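You operate a simulated robot arm through the tools that you are given. There is no shell and no other tool.

You run a simulated robot arm. Do the job below in one go: nothing can be reset, and whatever is moved stays where it is left.

JOB
Aim the low roof's two work lamps as the card says.
Fine: lock both lamp clamps again.

The check looks at the end state, three seconds after you hand in, the way a careful person would. Anything else that was tipped, shoved, dropped, spilled or broken makes it a failure.

ROBOT AND FRAMES
A 6-joint arm with a two-finger gripper, fixed in place. Base frame: the origin is at the foot of the arm, x ahead of it, y to its left, z up. Lengths are in mm, angles in rad, forces in N, time in s.
Its first joint turns from -2.897 to 2.897 rad. Payload 3.43 kg.
Tool frame: the origin (TCP) lies between the finger pads and is the grasp point; the fingertips stand 20 mm ahead of it; z points along the fingers, y is the line along which they close. Largest opening 190 mm; the body of the gripper starts 248 mm behind the TCP.
Orientation is that of the tool frame in the base frame, as [roll, pitch, yaw] about the fixed x, y, z axes, in that order (R = Rz(yaw) Ry(pitch) Rx(roll)). With the fingers straight down and closing along the base's y, the tool's x points along the base's -x, its y along +y and its z along -z.

CONTROLS
- The arm moves only by the tool apply_moves. Its argument "commands" is a list of rows, each an object (a shift or turn left out is 0, a gripper value left out holds the last) with "hand": the opening, from 0 (shut) to 1 (fully open); "travel": the shift along the tool's x, y, z in mm, a list of three; "delta_rot": the turn, a rotation vector about the tool's x, y, z in rad, a list of three. In form: [{"hand": hand, "travel": [dx, dy, dz], "delta_rot": [wx, wy, wz]}, ...]. A call has 1 to 20 rows; each row shifts and turns the commanded pose from where the row before left it, along the tool's axes as they then stand. A row lasts 0.2 s, in which the tool goes at most 50 mm and 0.15 rad; a call with a longer step from one row to the next is refused whole, and so is a gripper value outside its range. Where a pose cannot be reached the arm comes as near as it can. A force on the tool above 70 N (or 10 N above the force at the start of the call, whichever is more), or a blocked arm, ends the call early, and 0.2 s more pass. The fingers move at their own pace (about 45 mm/s each) and stop on an object; they squeeze with about 24 N. The grip force told is the motor's: it shows also when the fingers shut on nothing. Time passes only in rows, and 0.2 s behind the last, so rows that do not move let the fingers close. It gives the time, the measured TCP pose, the force on the tool (base axes), the opening and the grip force at its end, in the units of the frame above (readings bear some noise), with the torque about the TCP (base axes, N m) and any sound that the robot's microphone picked up.
- Cameras (640 x 400 px; columns grow to the right, rows downward): "scene" is fixed at [219.3, -501.1, 1599.5]; the picture's right is [0.84, -0.55, 0.00], its down [-0.34, -0.52, -0.79] and it looks along [0.43, 0.66, -0.62] (base axes); focal length 311 px, centre (320, 200). "wrist" rides on the gripper at [71, -9, -288] in the tool frame; the picture's right is [0.12, 0.99, 0.00], its down [-0.96, 0.12, -0.25] and it looks along [-0.25, 0.03, 0.97] (tool axes); focal length 261 px, centre (320, 200). There is no depth. A picture from a camera that has moved, and an enlarged one, comes with that camera's place and axes in the base frame and with its lens.
- capture(camera): a new picture of that camera. The clock stands still meanwhile.
- slide_trunk(by): slides the trunk up (or, below 0, down) by that many mm; the arm rides with it, the base frame stays. It gives what a move gives, with no picture.
- close_up(camera, box): a new picture of the part [left, top, right, bottom] of that camera's present view, enlarged. The clock stands still meanwhile.
- job_done(): hands the job in; it is judged then, once.

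Places have to be worked out from the pictures, the camera data and where the tool is seen. Open the gripper and draw the arm clear of the work before you hand the job in, unless the task says otherwise.

The tools are called after "Request:" as a command line: name --argument value ..., lists and objects as JSON in quotes. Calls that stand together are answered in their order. apply_moves: Moves the arm, as the interface text tells. Its arguments: {"type":"object","properties":{"commands":{"type":"array"}},"required":["commands"]} The other tools are called the same way: slide_trunk (by) slides the trunk up or down; capture (camera) takes a picture; close_up (camera, box) takes an enlarged picture of a part of a camera's view; job_done () hands the job in.

At the start:

```text
time_s: 0.0
ee_pos: [527.4, 264.1, 1325.7]
orientation: [-3.141, 0.0, 3.141]
contact_force: [-0.9, -0.1, 0.0]
torque: [0.0, 0.0, 0.01]
opening: 189.9
finger_force: 0.0
trunk travel left (down, up): [-175.0, 65.0]
```

scene: 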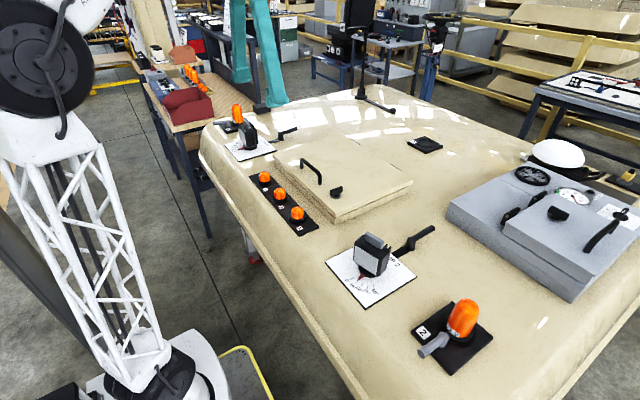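
wrist: 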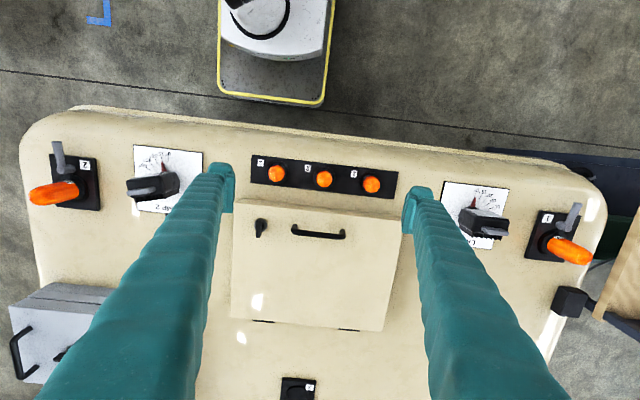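

I'll look closely at the two lamps, the scales and look for the card before moving.

Request:
close_up --camera "scene" --box '[320, 210, 500, 380]'

Request:
close_up --camera "scene" --box '[200, 95, 320, 170]'

Request:
close_up --camera "wrist" --box '[20, 120, 240, 260]'

Request:
close_up --camera "wrist" --box '[420, 160, 620, 290]'

Request:
close_up --camera "scene" --box '[500, 130, 640, 260]'

Request:
close_up --camera "scene" --box '[240, 130, 420, 250]'

Request:
close_up --camera "scene" --box '[320, 0, 480, 160]'

```text
2.35 times, centred on (410, 295) of scene
camera zoom: at [219.3, -501.1, 1599.5], right [0.84, -0.55, 0.0], down [-0.34, -0.52, -0.79], along [0.43, 0.66, -0.62], focal length 732 px, centre (108, -24)
```

zoom: 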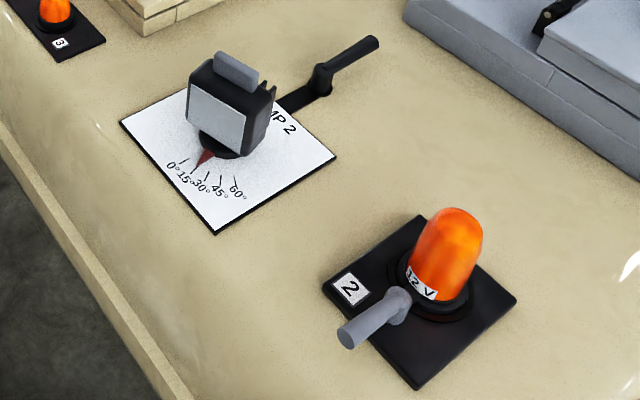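

```text
5.33 times, centred on (260, 132) of scene
camera zoom: at [219.3, -501.1, 1599.5], right [0.84, -0.55, 0.0], down [-0.34, -0.52, -0.79], along [0.43, 0.66, -0.62], focal length 1660 px, centre (640, 560)
```

zoom: 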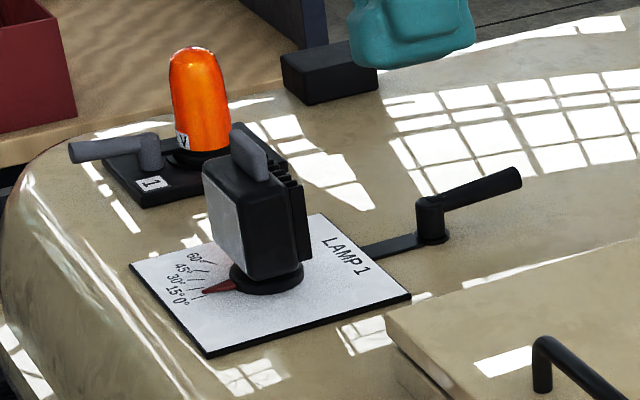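

```text
2.86 times, centred on (130, 190) of wrist
camera zoom: at [456.7, 257.1, 1613.4], right [-0.12, 0.99, 0.0], down [0.96, 0.11, 0.25], along [0.25, 0.03, -0.97], focal length 745 px, centre (863, 229)
```

zoom: 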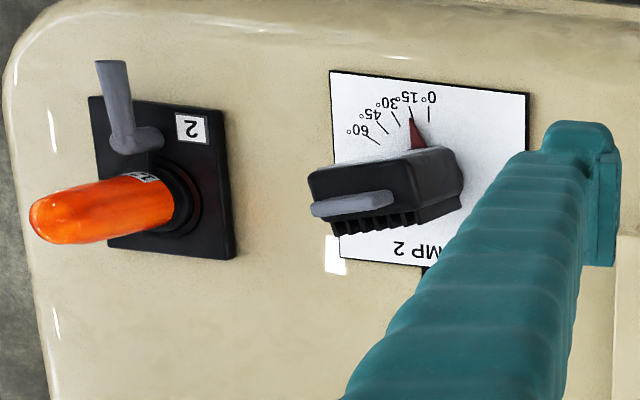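

```text
3.08 times, centred on (520, 225) of wrist
camera zoom: at [456.7, 257.1, 1613.4], right [-0.12, 0.99, 0.0], down [0.96, 0.11, 0.25], along [0.25, 0.03, -0.97], focal length 802 px, centre (-295, 123)
```

zoom: 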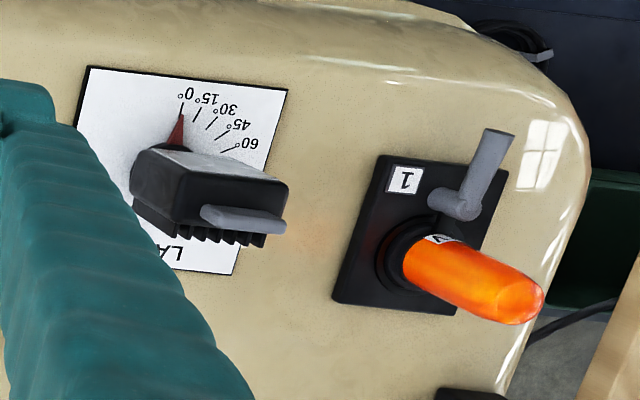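

```text
3.08 times, centred on (570, 195) of scene
camera zoom: at [219.3, -501.1, 1599.5], right [0.84, -0.55, 0.0], down [-0.34, -0.52, -0.79], along [0.43, 0.66, -0.62], focal length 958 px, centre (-449, 215)
```

zoom: 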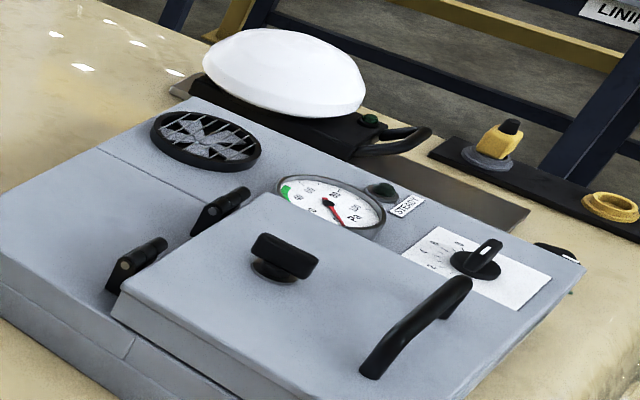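

```text
3.33 times, centred on (330, 190) of scene
camera zoom: at [219.3, -501.1, 1599.5], right [0.84, -0.55, 0.0], down [-0.34, -0.52, -0.79], along [0.43, 0.66, -0.62], focal length 1038 px, centre (287, 233)
```

zoom: 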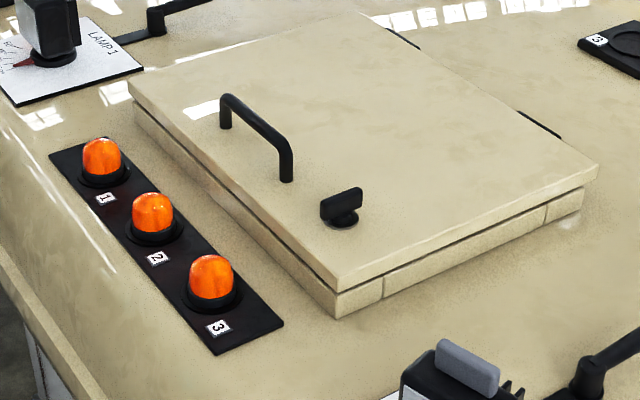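

```text
2.50 times, centred on (400, 80) of scene
camera zoom: at [219.3, -501.1, 1599.5], right [0.84, -0.55, 0.0], down [-0.34, -0.52, -0.79], along [0.43, 0.66, -0.62], focal length 778 px, centre (120, 500)
```

zoom: 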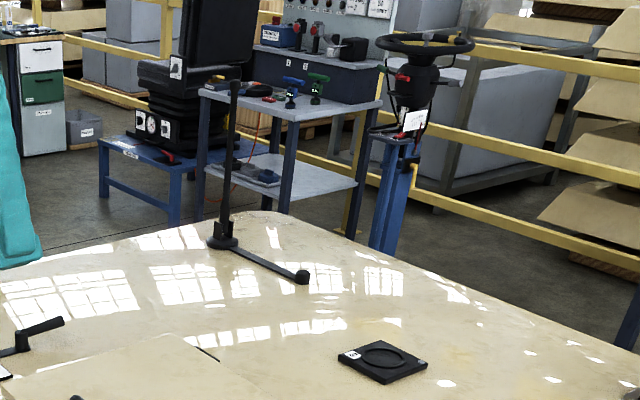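

No card seen yet; I zoom other parts of the scene to find it.

Request:
close_up --camera "scene" --box '[520, 0, 640, 75]'

Request:
close_up --camera "scene" --box '[520, 60, 640, 140]'

Request:
close_up --camera "scene" --box '[100, 0, 300, 125]'

Request:
close_up --camera "scene" --box '[320, 0, 440, 75]'

Request:
close_up --camera "scene" --box '[560, 160, 640, 240]'

Request:
close_up --camera "scene" --box '[60, 300, 300, 400]'

Request:
close_up --camera "wrist" --box '[0, 250, 100, 400]'

Request:
close_up --camera "wrist" --box '[220, 140, 420, 340]'

```text
5.33 times, centred on (580, 38) of scene
camera zoom: at [219.3, -501.1, 1599.5], right [0.84, -0.55, 0.0], down [-0.34, -0.52, -0.79], along [0.43, 0.66, -0.62], focal length 1660 px, centre (-1067, 1067)
```

zoom: 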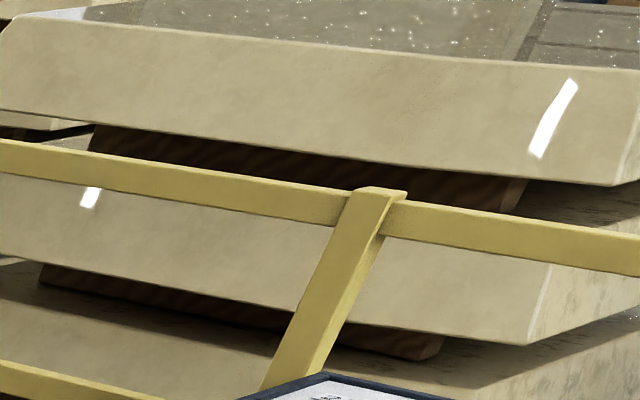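

```text
5.00 times, centred on (580, 100) of scene
camera zoom: at [219.3, -501.1, 1599.5], right [0.84, -0.55, 0.0], down [-0.34, -0.52, -0.79], along [0.43, 0.66, -0.62], focal length 1557 px, centre (-980, 700)
```

zoom: 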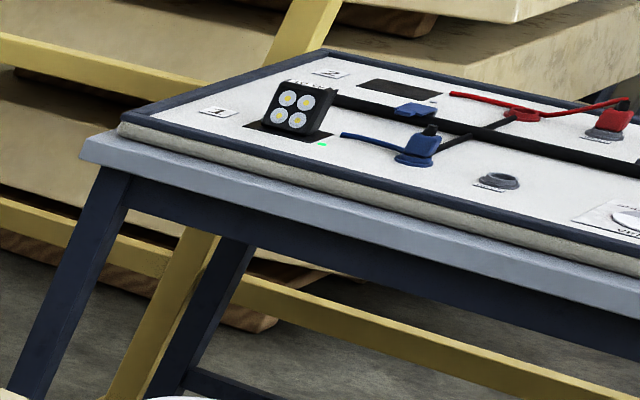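

```text
3.20 times, centred on (200, 62) of scene
camera zoom: at [219.3, -501.1, 1599.5], right [0.84, -0.55, 0.0], down [-0.34, -0.52, -0.79], along [0.43, 0.66, -0.62], focal length 996 px, centre (704, 640)
```

zoom: 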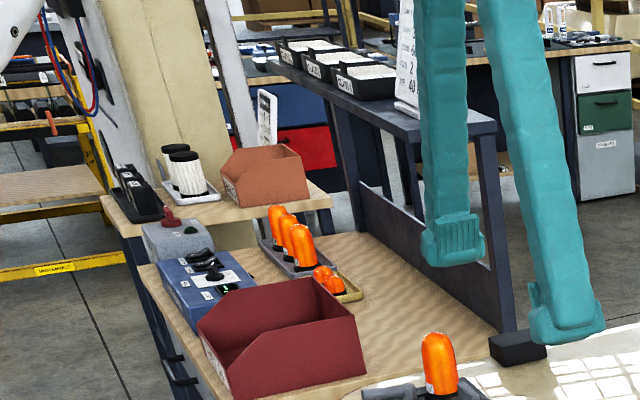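

```text
5.33 times, centred on (380, 38) of scene
camera zoom: at [219.3, -501.1, 1599.5], right [0.84, -0.55, 0.0], down [-0.34, -0.52, -0.79], along [0.43, 0.66, -0.62], focal length 1660 px, centre (0, 1067)
```

zoom: 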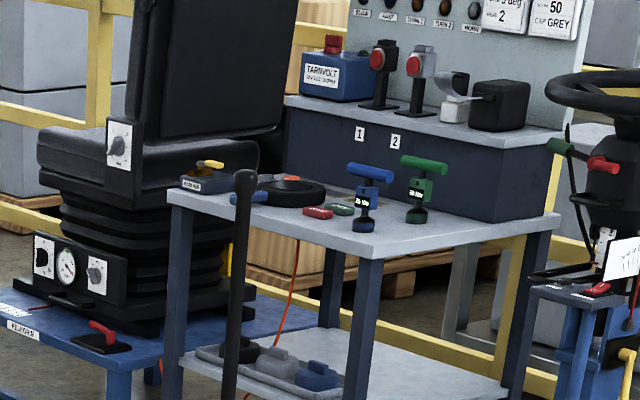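

```text
5.00 times, centred on (600, 200) of scene
camera zoom: at [219.3, -501.1, 1599.5], right [0.84, -0.55, 0.0], down [-0.34, -0.52, -0.79], along [0.43, 0.66, -0.62], focal length 1557 px, centre (-1080, 200)
```

zoom: 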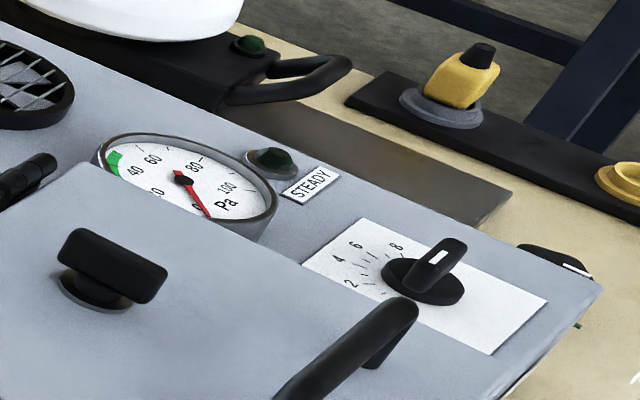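

```text
2.67 times, centred on (180, 350) of scene
camera zoom: at [219.3, -501.1, 1599.5], right [0.84, -0.55, 0.0], down [-0.34, -0.52, -0.79], along [0.43, 0.66, -0.62], focal length 830 px, centre (693, -200)
```

zoom: 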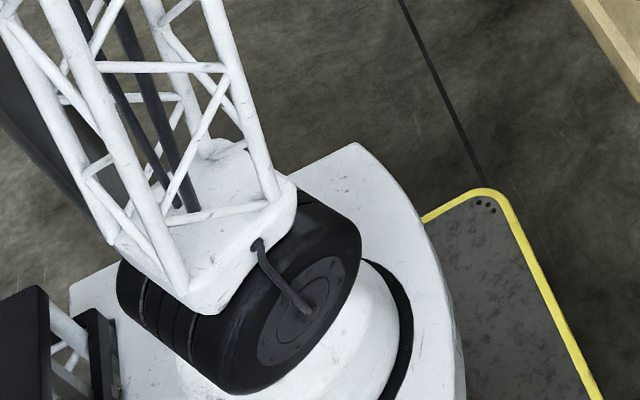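

```text
2.67 times, centred on (50, 325) of wrist
camera zoom: at [456.7, 257.1, 1613.4], right [-0.12, 0.99, 0.0], down [0.96, 0.11, 0.25], along [0.25, 0.03, -0.97], focal length 695 px, centre (1040, -133)
```

zoom: 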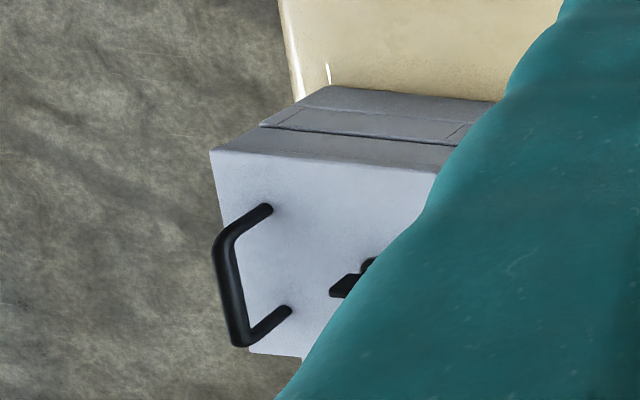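

```text
2.00 times, centred on (320, 240) of wrist
camera zoom: at [456.7, 257.1, 1613.4], right [-0.12, 0.99, 0.0], down [0.96, 0.11, 0.25], along [0.25, 0.03, -0.97], focal length 521 px, centre (320, 120)
```

zoom: 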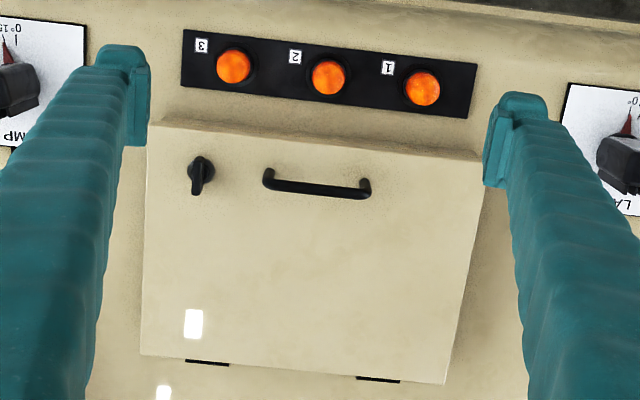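

Several cards are present; I zoom on the card behind the fingers and those on the back board.

Request:
close_up --camera "scene" --box '[215, 0, 255, 40]'

Request:
close_up --camera "scene" --box '[380, 0, 440, 30]'

Request:
close_up --camera "scene" --box '[170, 20, 200, 50]'

Request:
close_up --camera "scene" --box '[420, 20, 460, 60]'

Request:
close_up --camera "scene" --box '[560, 60, 640, 130]'

Request:
close_up --camera "scene" --box '[600, 120, 640, 200]'

```text
10.00 times, centred on (235, 20) of scene
camera zoom: at [219.3, -501.1, 1599.5], right [0.84, -0.55, 0.0], down [-0.34, -0.52, -0.79], along [0.43, 0.66, -0.62], focal length 3113 px, centre (1170, 2000)
```

zoom: 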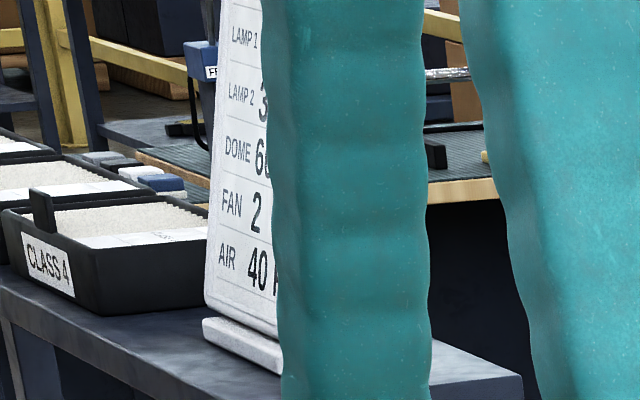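

```text
10.67 times, centred on (410, 15) of scene
camera zoom: at [219.3, -501.1, 1599.5], right [0.84, -0.55, 0.0], down [-0.34, -0.52, -0.79], along [0.43, 0.66, -0.62], focal length 3321 px, centre (-640, 2173)
```

zoom: 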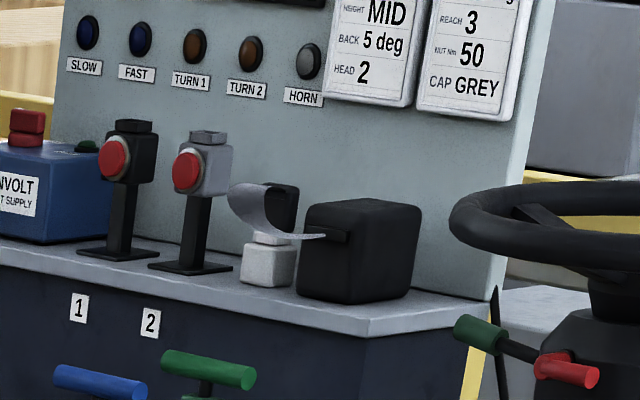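

```text
13.33 times, centred on (185, 35) of scene
camera zoom: at [219.3, -501.1, 1599.5], right [0.84, -0.55, 0.0], down [-0.34, -0.52, -0.79], along [0.43, 0.66, -0.62], focal length 4151 px, centre (2120, 2400)
```

zoom: 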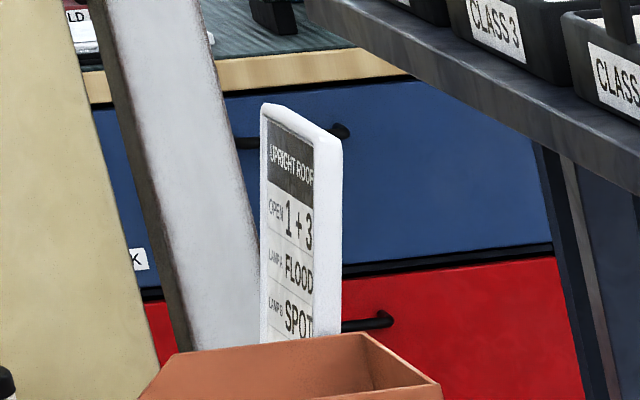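

```text
10.00 times, centred on (440, 40) of scene
camera zoom: at [219.3, -501.1, 1599.5], right [0.84, -0.55, 0.0], down [-0.34, -0.52, -0.79], along [0.43, 0.66, -0.62], focal length 3113 px, centre (-880, 1800)
```

zoom: 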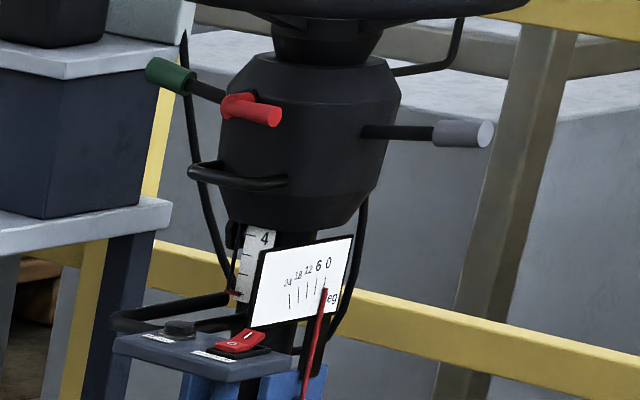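

```text
5.71 times, centred on (600, 95) of scene
camera zoom: at [219.3, -501.1, 1599.5], right [0.84, -0.55, 0.0], down [-0.34, -0.52, -0.79], along [0.43, 0.66, -0.62], focal length 1779 px, centre (-1280, 800)
```

zoom: 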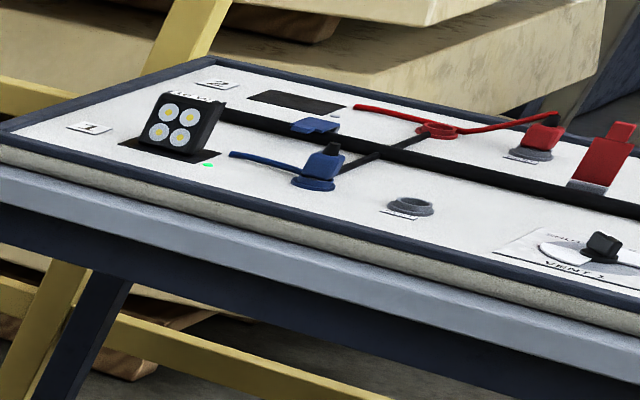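

```text
5.00 times, centred on (620, 160) of scene
camera zoom: at [219.3, -501.1, 1599.5], right [0.84, -0.55, 0.0], down [-0.34, -0.52, -0.79], along [0.43, 0.66, -0.62], focal length 1557 px, centre (-1180, 400)
```

zoom: 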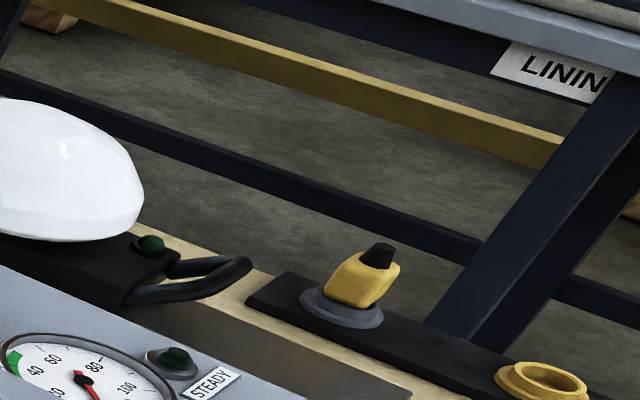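

The card for this roof (LAMP 1 / LAMP 2 / DOME / FAN / AIR) is behind the fingers in the scene view. I move the hand sideways at height (free air) to uncover it.

Request:
apply_moves --commands '[{"travel": [0, -40, 0]}, {"travel": [0, -40, 0]}, {"travel": [0, -40, 0]}, {"travel": [0, -40, 0]}, {"travel": [0, -40, 0]}]'

Request:
capture --camera "scene"

Request:
capture --camera "wrist"

Request:
close_up --camera "scene" --box '[215, 0, 265, 35]'

```text
time_s: 1.2
ee_pos: [526.5, 63.9, 1326.6]
orientation: [3.139, 0.0, 3.141]
contact_force: [0.0, 0.0, 0.2]
torque: [-0.11, 0.03, 0.0]
opening: 189.9
finger_force: 0.1
trunk travel left (down, up): [-175.0, 65.0]
```

```text
taken
```

scene: 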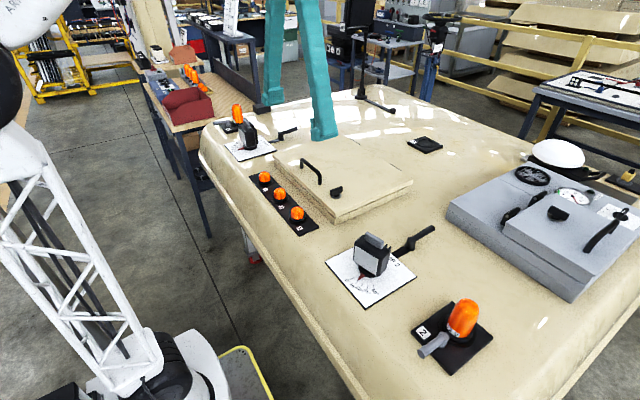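

```text
taken
camera wrist: at [455.9, 57.1, 1613.4], right [-0.12, 0.99, 0.0], down [0.96, 0.11, 0.25], along [0.25, 0.03, -0.97], focal length 261 px, centre (320, 200)
```

wrist: 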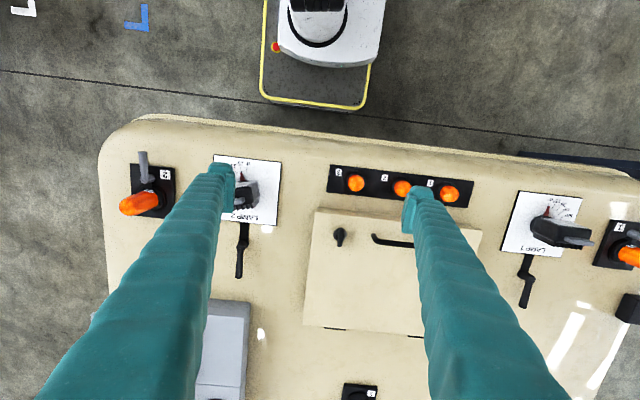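

```text
11.43 times, centred on (240, 18) of scene
camera zoom: at [219.3, -501.1, 1599.5], right [0.84, -0.55, 0.0], down [-0.34, -0.52, -0.79], along [0.43, 0.66, -0.62], focal length 3558 px, centre (1234, 2286)
```

zoom: 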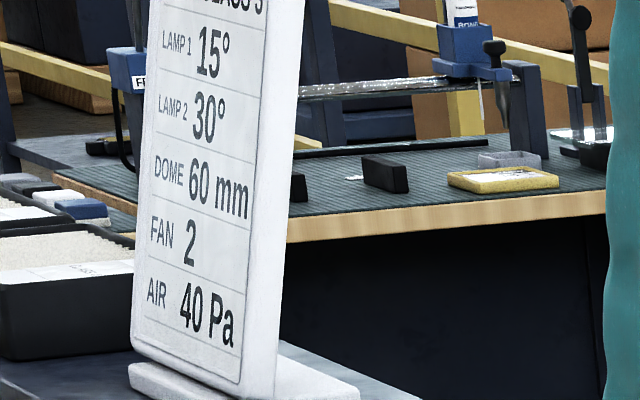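

The card reads LAMP 1: 15°, LAMP 2: 30°. Triangulation puts the roof at z≈933 and lamp 2's plate around (620,-120). I move above lamp 2 and a bit lower for a clear view of its lever.

Request:
apply_moves --commands '[{"travel": [0, -40, 0]}, {"travel": [0, -40, 0]}, {"travel": [0, -40, 0]}, {"travel": [0, -40, 0]}, {"travel": [0, -30, 30]}, {"travel": [0, 0, 40]}, {"travel": [0, 0, 30]}]'

Request:
capture --camera "wrist"

Request:
close_up --camera "scene" --box '[200, 0, 260, 38]'

Request:
capture --camera "scene"

```text
time_s: 2.8
ee_pos: [525.1, -127.1, 1223.0]
orientation: [-3.141, 0.0, 3.14]
contact_force: [-0.1, 0.5, 0.1]
torque: [-0.04, -0.02, 0.0]
opening: 189.8
finger_force: 0.0
trunk travel left (down, up): [-175.0, 65.0]
```

```text
taken
camera wrist: at [454.9, -134.0, 1512.2], right [-0.12, 0.99, 0.0], down [0.96, 0.11, 0.25], along [0.25, 0.03, -0.97], focal length 261 px, centre (320, 200)
```

wrist: 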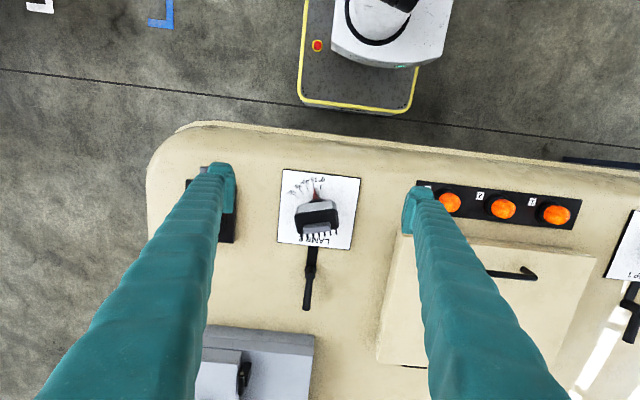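

```text
10.53 times, centred on (230, 19) of scene
camera zoom: at [219.3, -501.1, 1599.5], right [0.84, -0.55, 0.0], down [-0.34, -0.52, -0.79], along [0.43, 0.66, -0.62], focal length 3277 px, centre (1267, 2105)
```

zoom: 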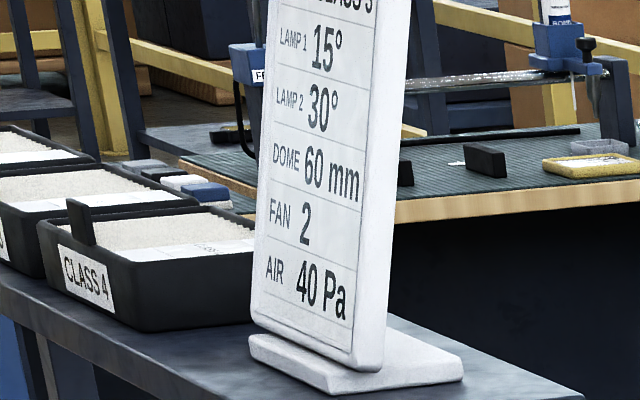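

```text
taken
```

scene: 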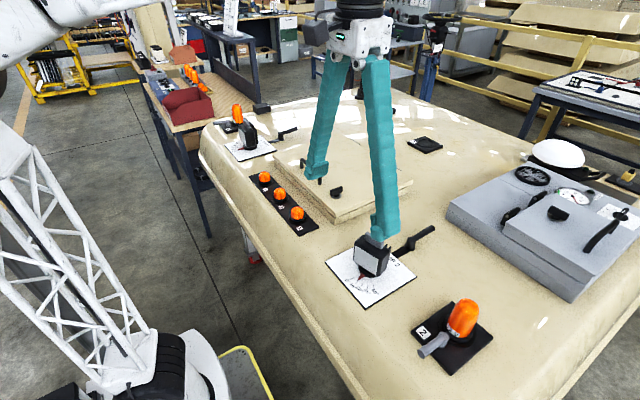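

Request:
close_up --camera "wrist" --box '[240, 150, 400, 320]'

Request:
close_up --camera "wrist" --box '[270, 160, 370, 250]'

Request:
close_up --camera "scene" --box '[340, 220, 450, 300]'

```text
2.35 times, centred on (320, 235) of wrist
camera zoom: at [454.9, -134.0, 1512.2], right [-0.12, 0.99, 0.0], down [0.96, 0.11, 0.25], along [0.25, 0.03, -0.97], focal length 613 px, centre (320, 118)
```

zoom: 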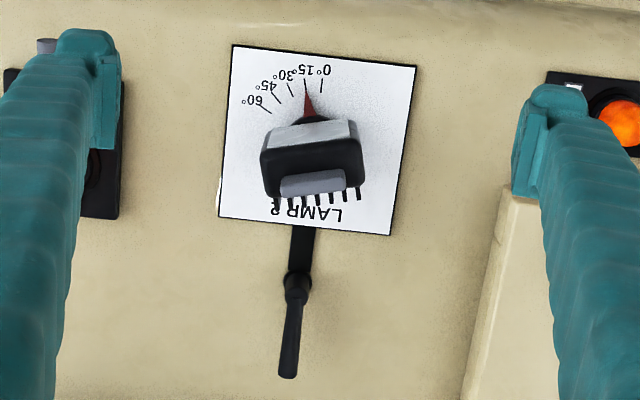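

```text
4.44 times, centred on (320, 205) of wrist
camera zoom: at [454.9, -134.0, 1512.2], right [-0.12, 0.99, 0.0], down [0.96, 0.11, 0.25], along [0.25, 0.03, -0.97], focal length 1158 px, centre (320, 178)
```

zoom: 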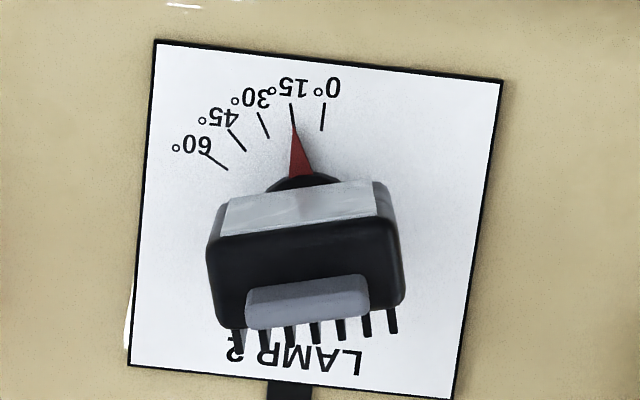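

```text
5.00 times, centred on (395, 260) of scene
camera zoom: at [219.3, -501.1, 1599.5], right [0.84, -0.55, 0.0], down [-0.34, -0.52, -0.79], along [0.43, 0.66, -0.62], focal length 1557 px, centre (-55, -100)
```

zoom: 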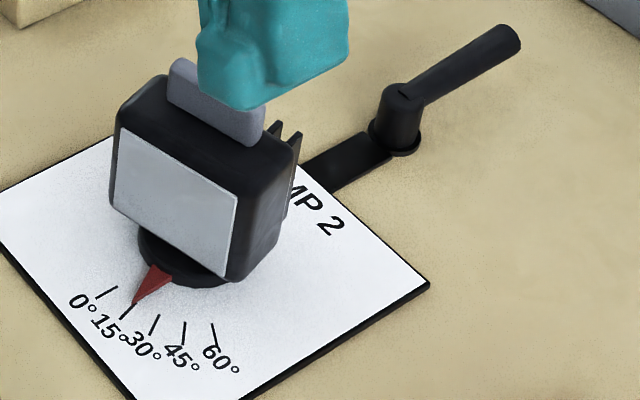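

Plate 2 spans x 543–718, y −206…−30, pivot about (630,−118); lamp 2's pointer sits at 15° and its fin top is near z 1050. The lever pivot is near (775,−119), handle to (872,−117). I zoom tightly for lever markings.

Request:
close_up --camera "wrist" --box '[285, 235, 335, 320]'

Request:
close_up --camera "scene" --box '[385, 215, 445, 265]'

Request:
close_up --camera "scene" --box '[225, 115, 305, 165]'

Request:
close_up --camera "wrist" --box '[590, 180, 640, 360]'

Request:
close_up --camera "wrist" --box '[190, 290, 440, 400]'

```text
4.71 times, centred on (310, 278) of wrist
camera zoom: at [454.9, -134.0, 1512.2], right [-0.12, 0.99, 0.0], down [0.96, 0.11, 0.25], along [0.25, 0.03, -0.97], focal length 1227 px, centre (367, -165)
```

zoom: 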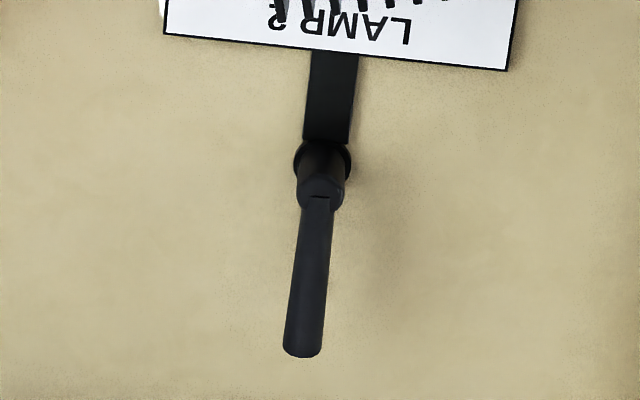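

```text
8.00 times, centred on (415, 240) of scene
camera zoom: at [219.3, -501.1, 1599.5], right [0.84, -0.55, 0.0], down [-0.34, -0.52, -0.79], along [0.43, 0.66, -0.62], focal length 2491 px, centre (-440, -120)
```

zoom: 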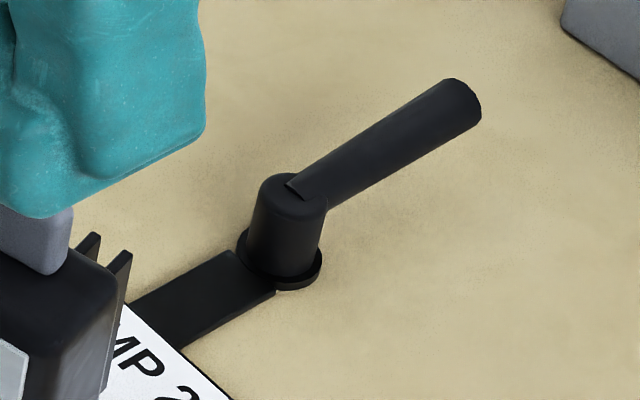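

```text
8.00 times, centred on (265, 140) of scene
camera zoom: at [219.3, -501.1, 1599.5], right [0.84, -0.55, 0.0], down [-0.34, -0.52, -0.79], along [0.43, 0.66, -0.62], focal length 2491 px, centre (760, 680)
```

zoom: 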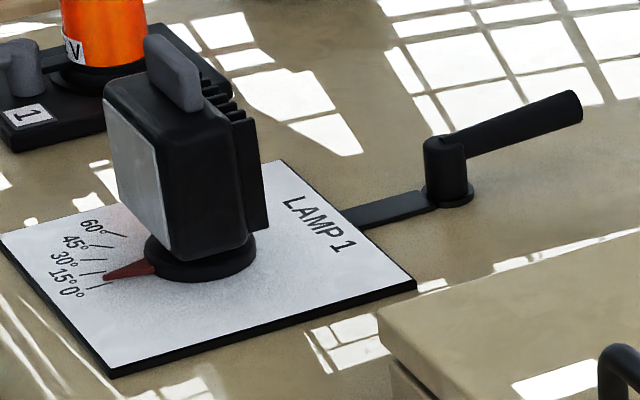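

```text
2.22 times, centred on (615, 270) of wrist
camera zoom: at [454.9, -134.0, 1512.2], right [-0.12, 0.99, 0.0], down [0.96, 0.11, 0.25], along [0.25, 0.03, -0.97], focal length 579 px, centre (-336, 44)
```

zoom: 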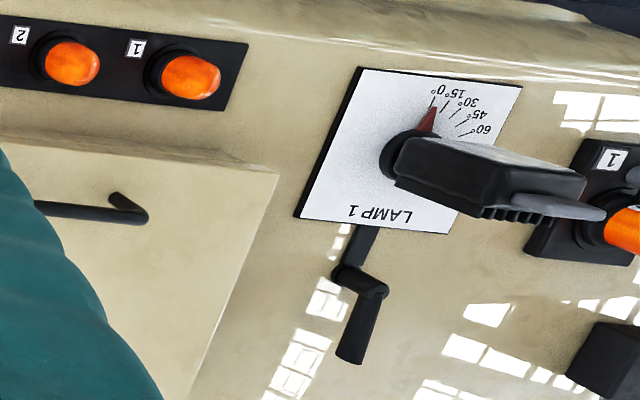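

```text
2.56 times, centred on (315, 345) of wrist
camera zoom: at [454.9, -134.0, 1512.2], right [-0.12, 0.99, 0.0], down [0.96, 0.11, 0.25], along [0.25, 0.03, -0.97], focal length 667 px, centre (333, -171)
```

zoom: 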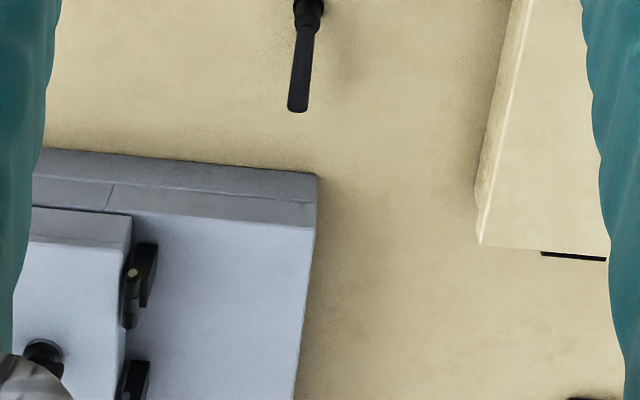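

The lever is a horizontal handle (~16 mm thick, along +x at z≈962) on a vertical post, with no direction marks. I move above its outer end at (848,−118), narrow the fingers, and check before descending.

Request:
apply_moves --commands '[{"hand": 0.35, "travel": [-46, 2, 0]}, {"travel": [-46, 2, 0]}, {"travel": [-46, 2, 0]}, {"travel": [-46, 2, 0]}, {"travel": [-46, 1, 0]}, {"travel": [-46, 0, 0]}, {"travel": [-46, 0, 0]}, {"travel": [0, 0, 40]}, {"travel": [0, 0, 40]}, {"travel": [0, 0, 40]}, {"travel": [0, 0, 30]}, {}]'

Request:
capture --camera "wrist"

Request:
capture --camera "scene"

```text
time_s: 5.4
ee_pos: [847.4, -114.1, 1076.3]
orientation: [-3.141, 0.002, 3.14]
contact_force: [0.0, 0.1, -0.9]
torque: [-0.01, 0.02, 0.01]
opening: 66.5
finger_force: 0.1
trunk travel left (down, up): [-175.0, 65.0]
```

```text
taken
camera wrist: at [777.3, -122.8, 1364.3], right [-0.12, 0.99, 0.0], down [0.96, 0.11, 0.25], along [0.25, 0.03, -0.97], focal length 261 px, centre (320, 200)
```

wrist: 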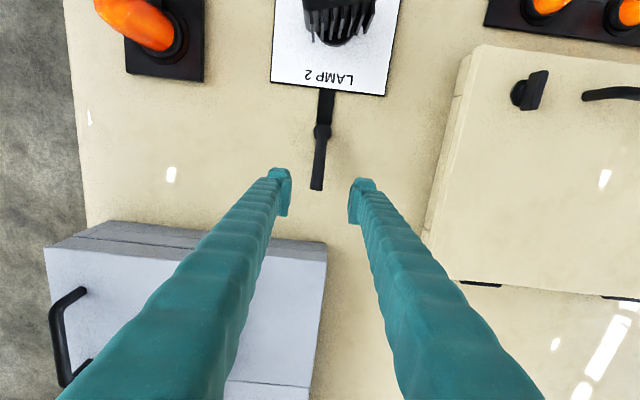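

```text
taken
```

scene: 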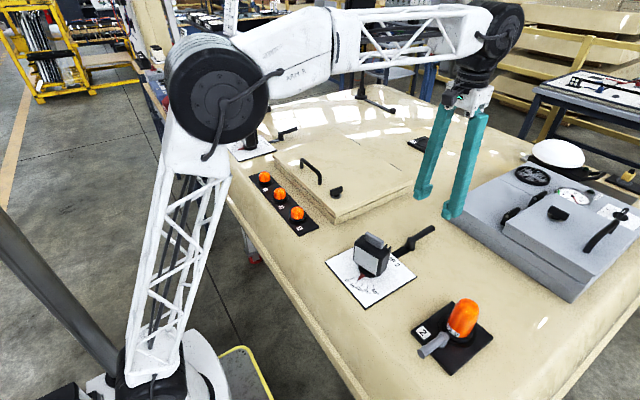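

Handle end measured at (864,−117), pivot (774,−120); TCP is well aligned. I shift 3 mm in −y and descend to TCP z≈968, watching force.

Request:
apply_moves --commands '[{"travel": [0, -3, 30]}, {"travel": [0, 0, 30]}, {"travel": [0, 0, 25]}, {"travel": [0, 0, 15]}, {"travel": [0, 0, 8]}, {}]'

Request:
close_up --camera "wrist" --box '[250, 80, 400, 230]'

Request:
close_up --camera "scene" --box '[380, 190, 480, 270]'

```text
time_s: 6.8
ee_pos: [848.3, -120.9, 967.7]
orientation: [-3.141, 0.0, 3.14]
contact_force: [-0.3, -0.2, 0.8]
torque: [0.02, 0.0, -0.01]
opening: 66.1
finger_force: 0.0
trunk travel left (down, up): [-175.0, 65.0]
```

```text
2.67 times, centred on (325, 155) of wrist
camera zoom: at [778.9, -127.4, 1255.3], right [-0.12, 0.99, 0.0], down [0.96, 0.11, 0.25], along [0.25, 0.03, -0.97], focal length 695 px, centre (307, 320)
```

zoom: 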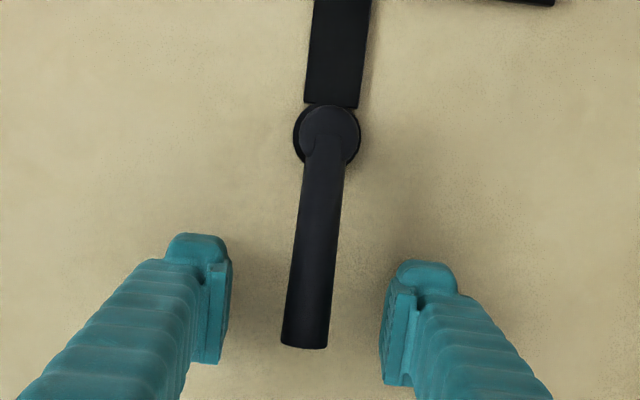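

```text
5.00 times, centred on (430, 230) of scene
camera zoom: at [219.3, -501.1, 1599.5], right [0.84, -0.55, 0.0], down [-0.34, -0.52, -0.79], along [0.43, 0.66, -0.62], focal length 1557 px, centre (-230, 50)
```

zoom: 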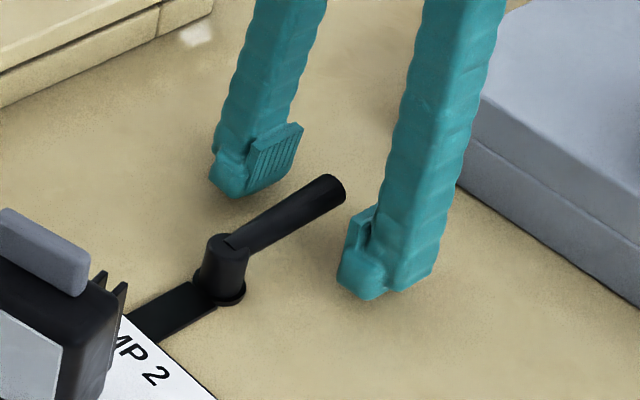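

Fingers straddle the handle. I shift slightly inward, 4 mm lower, and close on it.

Request:
apply_moves --commands '[{"travel": [6, 2, 4]}, {"hand": 0.1}, {"hand": 0.0}, {}, {}, {}]'

Request:
close_up --camera "wrist" --box '[250, 80, 400, 230]'

```text
time_s: 8.2
ee_pos: [841.8, -119.7, 963.2]
orientation: [-3.141, -0.001, 3.141]
contact_force: [1.7, -8.7, -1.7]
torque: [0.01, -0.01, 0.66]
opening: 12.1
finger_force: 45.1
trunk travel left (down, up): [-175.0, 65.0]
```

```text
2.67 times, centred on (325, 155) of wrist
camera zoom: at [772.9, -126.6, 1252.0], right [-0.12, 0.99, 0.0], down [0.96, 0.11, 0.25], along [0.25, 0.03, -0.97], focal length 695 px, centre (307, 320)
```

zoom: 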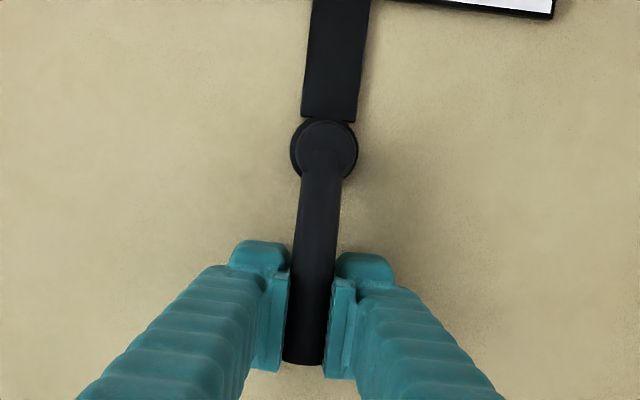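

Handle is gripped (12 mm). I probe gently counter-clockwise (loosening sense) about the pivot at (774,−120), in small steps.

Request:
apply_moves --commands '[{"travel": [0.1, 3.4, 0], "delta_rot": [0, 0, -0.05]}, {"travel": [0.1, 3.4, 0], "delta_rot": [0, 0, -0.05]}, {"travel": [0.1, 3.4, 0], "delta_rot": [0, 0, -0.05]}, {}]'

Request:
close_up --camera "wrist" --box '[250, 80, 400, 230]'

```text
time_s: 9.2
ee_pos: [841.8, -110.2, 964.1]
orientation: [-3.141, 0.002, -2.993]
contact_force: [6.9, -21.3, 8.4]
torque: [0.07, 0.06, 1.39]
opening: 12.2
finger_force: 45.3
trunk travel left (down, up): [-175.0, 65.0]
```

```text
2.67 times, centred on (325, 155) of wrist
camera zoom: at [773.8, -126.9, 1251.9], right [-0.27, 0.96, 0.0], down [0.93, 0.26, 0.25], along [0.24, 0.07, -0.97], focal length 695 px, centre (307, 320)
```

zoom: 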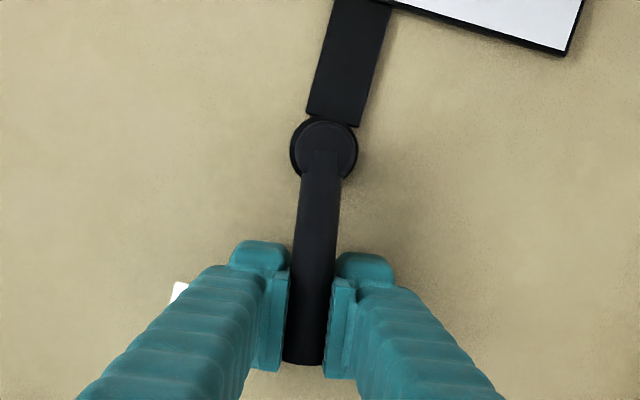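

The lever turns counter-clockwise with moderate drag (21 N). I continue in steps and watch for a stop.

Request:
apply_moves --commands '[{"travel": [0.3, 6.8, 0], "delta_rot": [0, 0, -0.1]}, {"travel": [0.3, 6.8, 0], "delta_rot": [0, 0, -0.1]}, {"travel": [0.3, 6.8, 0], "delta_rot": [0, 0, -0.1]}, {}]'

Request:
close_up --camera "wrist" --box '[250, 80, 400, 230]'

```text
time_s: 10.2
ee_pos: [835.1, -89.0, 964.1]
orientation: [3.141, 0.001, -2.694]
contact_force: [3.3, -19.7, 4.7]
torque: [0.11, -0.05, 1.29]
opening: 12.2
finger_force: 45.0
trunk travel left (down, up): [-175.0, 65.0]
```

```text
2.67 times, centred on (325, 155) of wrist
camera zoom: at [776.6, -127.0, 1251.9], right [-0.54, 0.84, 0.0], down [0.82, 0.52, 0.25], along [0.21, 0.13, -0.97], focal length 695 px, centre (307, 320)
```

zoom: 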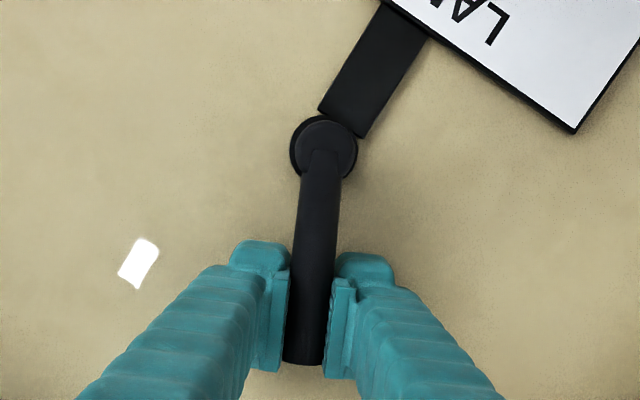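

Constant drag, no stop yet (φ≈0.45 rad). Continuing.

Request:
apply_moves --commands '[{"travel": [0.3, 6.8, 0], "delta_rot": [0, 0, -0.1]}, {"travel": [0.3, 6.8, 0], "delta_rot": [0, 0, -0.1]}, {"travel": [0.3, 6.8, 0], "delta_rot": [0, 0, -0.1]}, {"travel": [0.3, 6.8, 0], "delta_rot": [0, 0, -0.1]}, {"travel": [0.3, 6.8, 0], "delta_rot": [0, 0, -0.1]}, {}]'

Request:
close_up --camera "wrist" --box '[250, 80, 400, 230]'

```text
time_s: 11.6
ee_pos: [813.3, -64.0, 962.5]
orientation: [-3.14, 0.002, -2.193]
contact_force: [11.0, -26.4, 24.5]
torque: [0.02, 0.03, 1.58]
opening: 12.5
finger_force: 44.8
trunk travel left (down, up): [-175.0, 65.0]
```

```text
2.67 times, centred on (325, 155) of wrist
camera zoom: at [779.5, -125.3, 1251.7], right [-0.88, 0.48, 0.0], down [0.47, 0.85, 0.25], along [0.12, 0.22, -0.97], focal length 695 px, centre (307, 320)
```

zoom: 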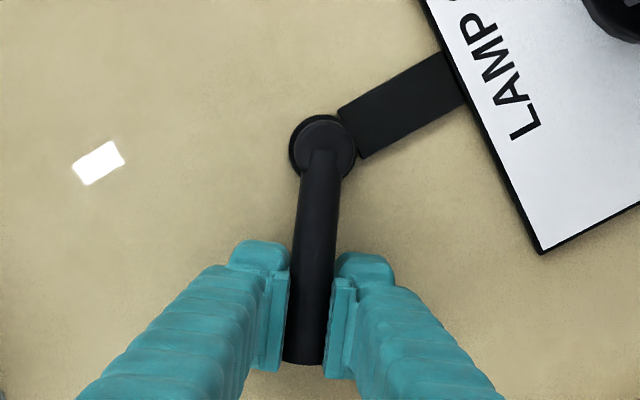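

Vertical force has grown to 24 N upward, so I ease up 3 mm in z while holding still and see what changes.

Request:
apply_moves --commands '[{"travel": [0, 0, -2]}, {"travel": [0, 0, -1]}, {}]'

Request:
close_up --camera "scene" --box '[370, 180, 470, 270]'

```text
time_s: 12.4
ee_pos: [814.3, -64.0, 964.2]
orientation: [3.138, 0.001, -2.193]
contact_force: [6.9, -24.6, -15.6]
torque: [0.43, -0.16, 1.39]
opening: 12.4
finger_force: 44.4
trunk travel left (down, up): [-175.0, 65.0]
```

```text
4.44 times, centred on (420, 225) of scene
camera zoom: at [219.3, -501.1, 1599.5], right [0.84, -0.55, 0.0], down [-0.34, -0.52, -0.79], along [0.43, 0.66, -0.62], focal length 1384 px, centre (-124, 89)
```

zoom: 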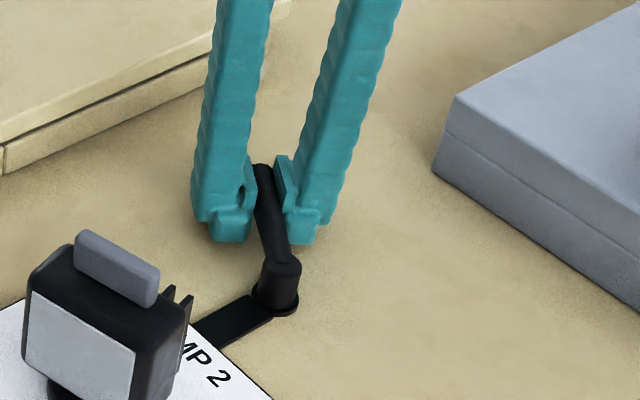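

Vertical load is just position drift; I relax 1 mm and 1 mm inward, then continue turning toward 90°.

Request:
apply_moves --commands '[{"travel": [1, 0, 1]}, {"travel": [0.3, 6.8, 0], "delta_rot": [0, 0, -0.1]}, {"travel": [0.3, 6.8, 0], "delta_rot": [0, 0, -0.1]}, {"travel": [0.3, 6.8, 0], "delta_rot": [0, 0, -0.1]}, {}]'

Request:
apply_moves --commands '[{"travel": [0.3, 6.8, 0], "delta_rot": [0, 0, -0.1]}, {"travel": [0.3, 6.8, 0], "delta_rot": [0, 0, -0.1]}, {"travel": [0.3, 6.8, 0], "delta_rot": [0, 0, -0.1]}, {}]'

Request:
close_up --camera "wrist" --box '[250, 80, 400, 230]'

Request:
capture --camera "scene"

```text
time_s: 13.6
ee_pos: [795.3, -55.6, 964.7]
orientation: [3.139, 0.001, -1.891]
contact_force: [8.8, -21.8, -34.2]
torque: [0.41, -0.06, 1.12]
opening: 12.0
finger_force: 45.1
trunk travel left (down, up): [-175.0, 65.0]
```

```text
time_s: 14.6
ee_pos: [775.9, -51.1, 966.1]
orientation: [3.141, 0.002, -1.591]
contact_force: [9.5, -21.1, -29.9]
torque: [0.23, 0.03, 0.74]
opening: 12.2
finger_force: 44.1
trunk travel left (down, up): [-175.0, 65.0]
```

```text
2.67 times, centred on (325, 155) of wrist
camera zoom: at [783.6, -120.5, 1253.2], right [-1.0, -0.1, 0.0], down [-0.1, 0.96, 0.25], along [-0.02, 0.25, -0.97], focal length 695 px, centre (307, 320)
```

zoom: 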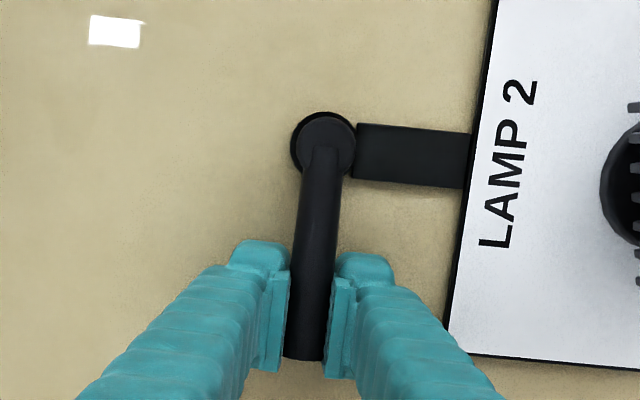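

```text
taken
```

scene: 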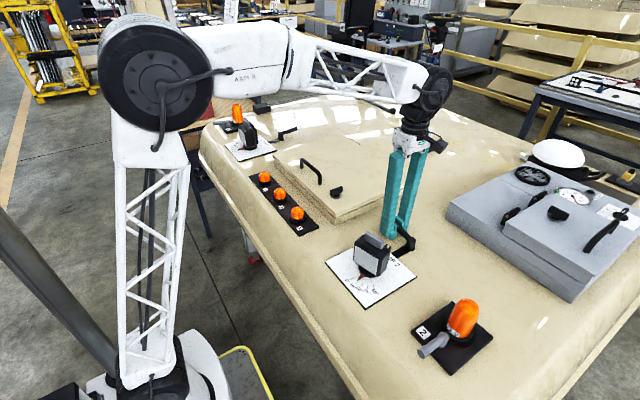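

φ≈1.55 rad. The force is constant in base −y, i.e. my pivot estimate is off ~1.5 mm rather than lever drag. I relieve the offsets and probe a bit further for a stop.

Request:
apply_moves --commands '[{"travel": [1.6, -0.7, 2]}, {}]'

Request:
apply_moves --commands '[{"travel": [0.1, 3.4, 0], "delta_rot": [0, 0, -0.05]}, {"travel": [0.1, 3.4, 0], "delta_rot": [0, 0, -0.05]}, {}]'

```text
time_s: 15.2
ee_pos: [776.0, -50.9, 965.6]
orientation: [-3.14, 0.004, -1.592]
contact_force: [7.5, 1.9, -0.3]
torque: [0.17, -0.01, 0.52]
opening: 12.1
finger_force: 44.5
trunk travel left (down, up): [-175.0, 65.0]
```

```text
time_s: 16.0
ee_pos: [773.6, -51.4, 965.9]
orientation: [-3.128, 0.0, -1.496]
contact_force: [28.0, 11.8, -1.7]
torque: [0.23, 0.23, -1.38]
opening: 14.2
finger_force: 45.2
trunk travel left (down, up): [-175.0, 65.0]
stopped in row 3: the force on the tool passed its limit at 72 N (the readings are from after the stop); the commanded pose is now the measured one
```

A firm stop at about φ=1.57 (90°): the lever is at its end of travel. I unload, open the fingers and rise, then look.

Request:
apply_moves --commands '[{"travel": [0, -1.5, 0], "delta_rot": [0, 0, 0.06]}, {"hand": 0.2}, {"hand": 0.25}, {}, {"travel": [0, 0, -20]}, {"travel": [0, 0, -40]}, {"travel": [0, 0, -40]}, {"travel": [0, 0, -40]}, {"travel": [0, 0, -40]}]'

Request:
capture --camera "wrist"

Request:
capture --camera "scene"

```text
time_s: 18.0
ee_pos: [773.0, -56.0, 1147.9]
orientation: [-3.133, 0.0, -1.555]
contact_force: [0.6, -0.4, 0.0]
torque: [-0.02, 0.05, -0.02]
opening: 47.7
finger_force: 0.0
trunk travel left (down, up): [-175.0, 65.0]
```

```text
taken
camera wrist: at [780.4, -124.3, 1436.2], right [-0.99, -0.14, -0.01], down [-0.13, 0.96, 0.25], along [-0.02, 0.25, -0.97], focal length 261 px, centre (320, 200)
```

wrist: 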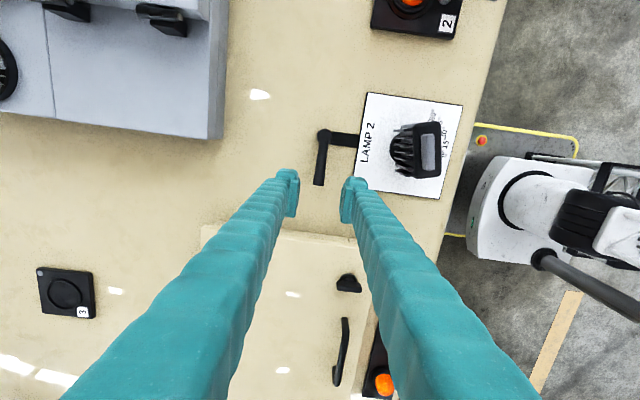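

```text
taken
```

scene: 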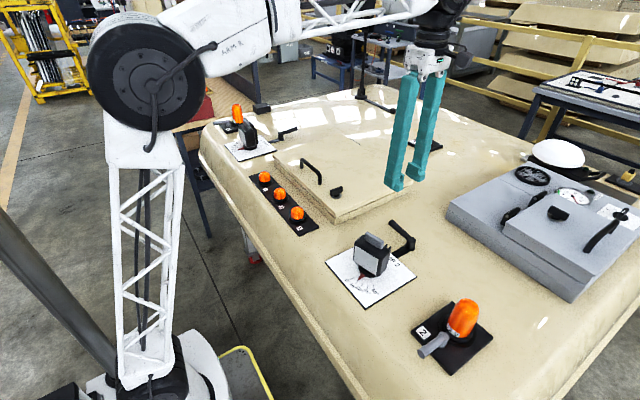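

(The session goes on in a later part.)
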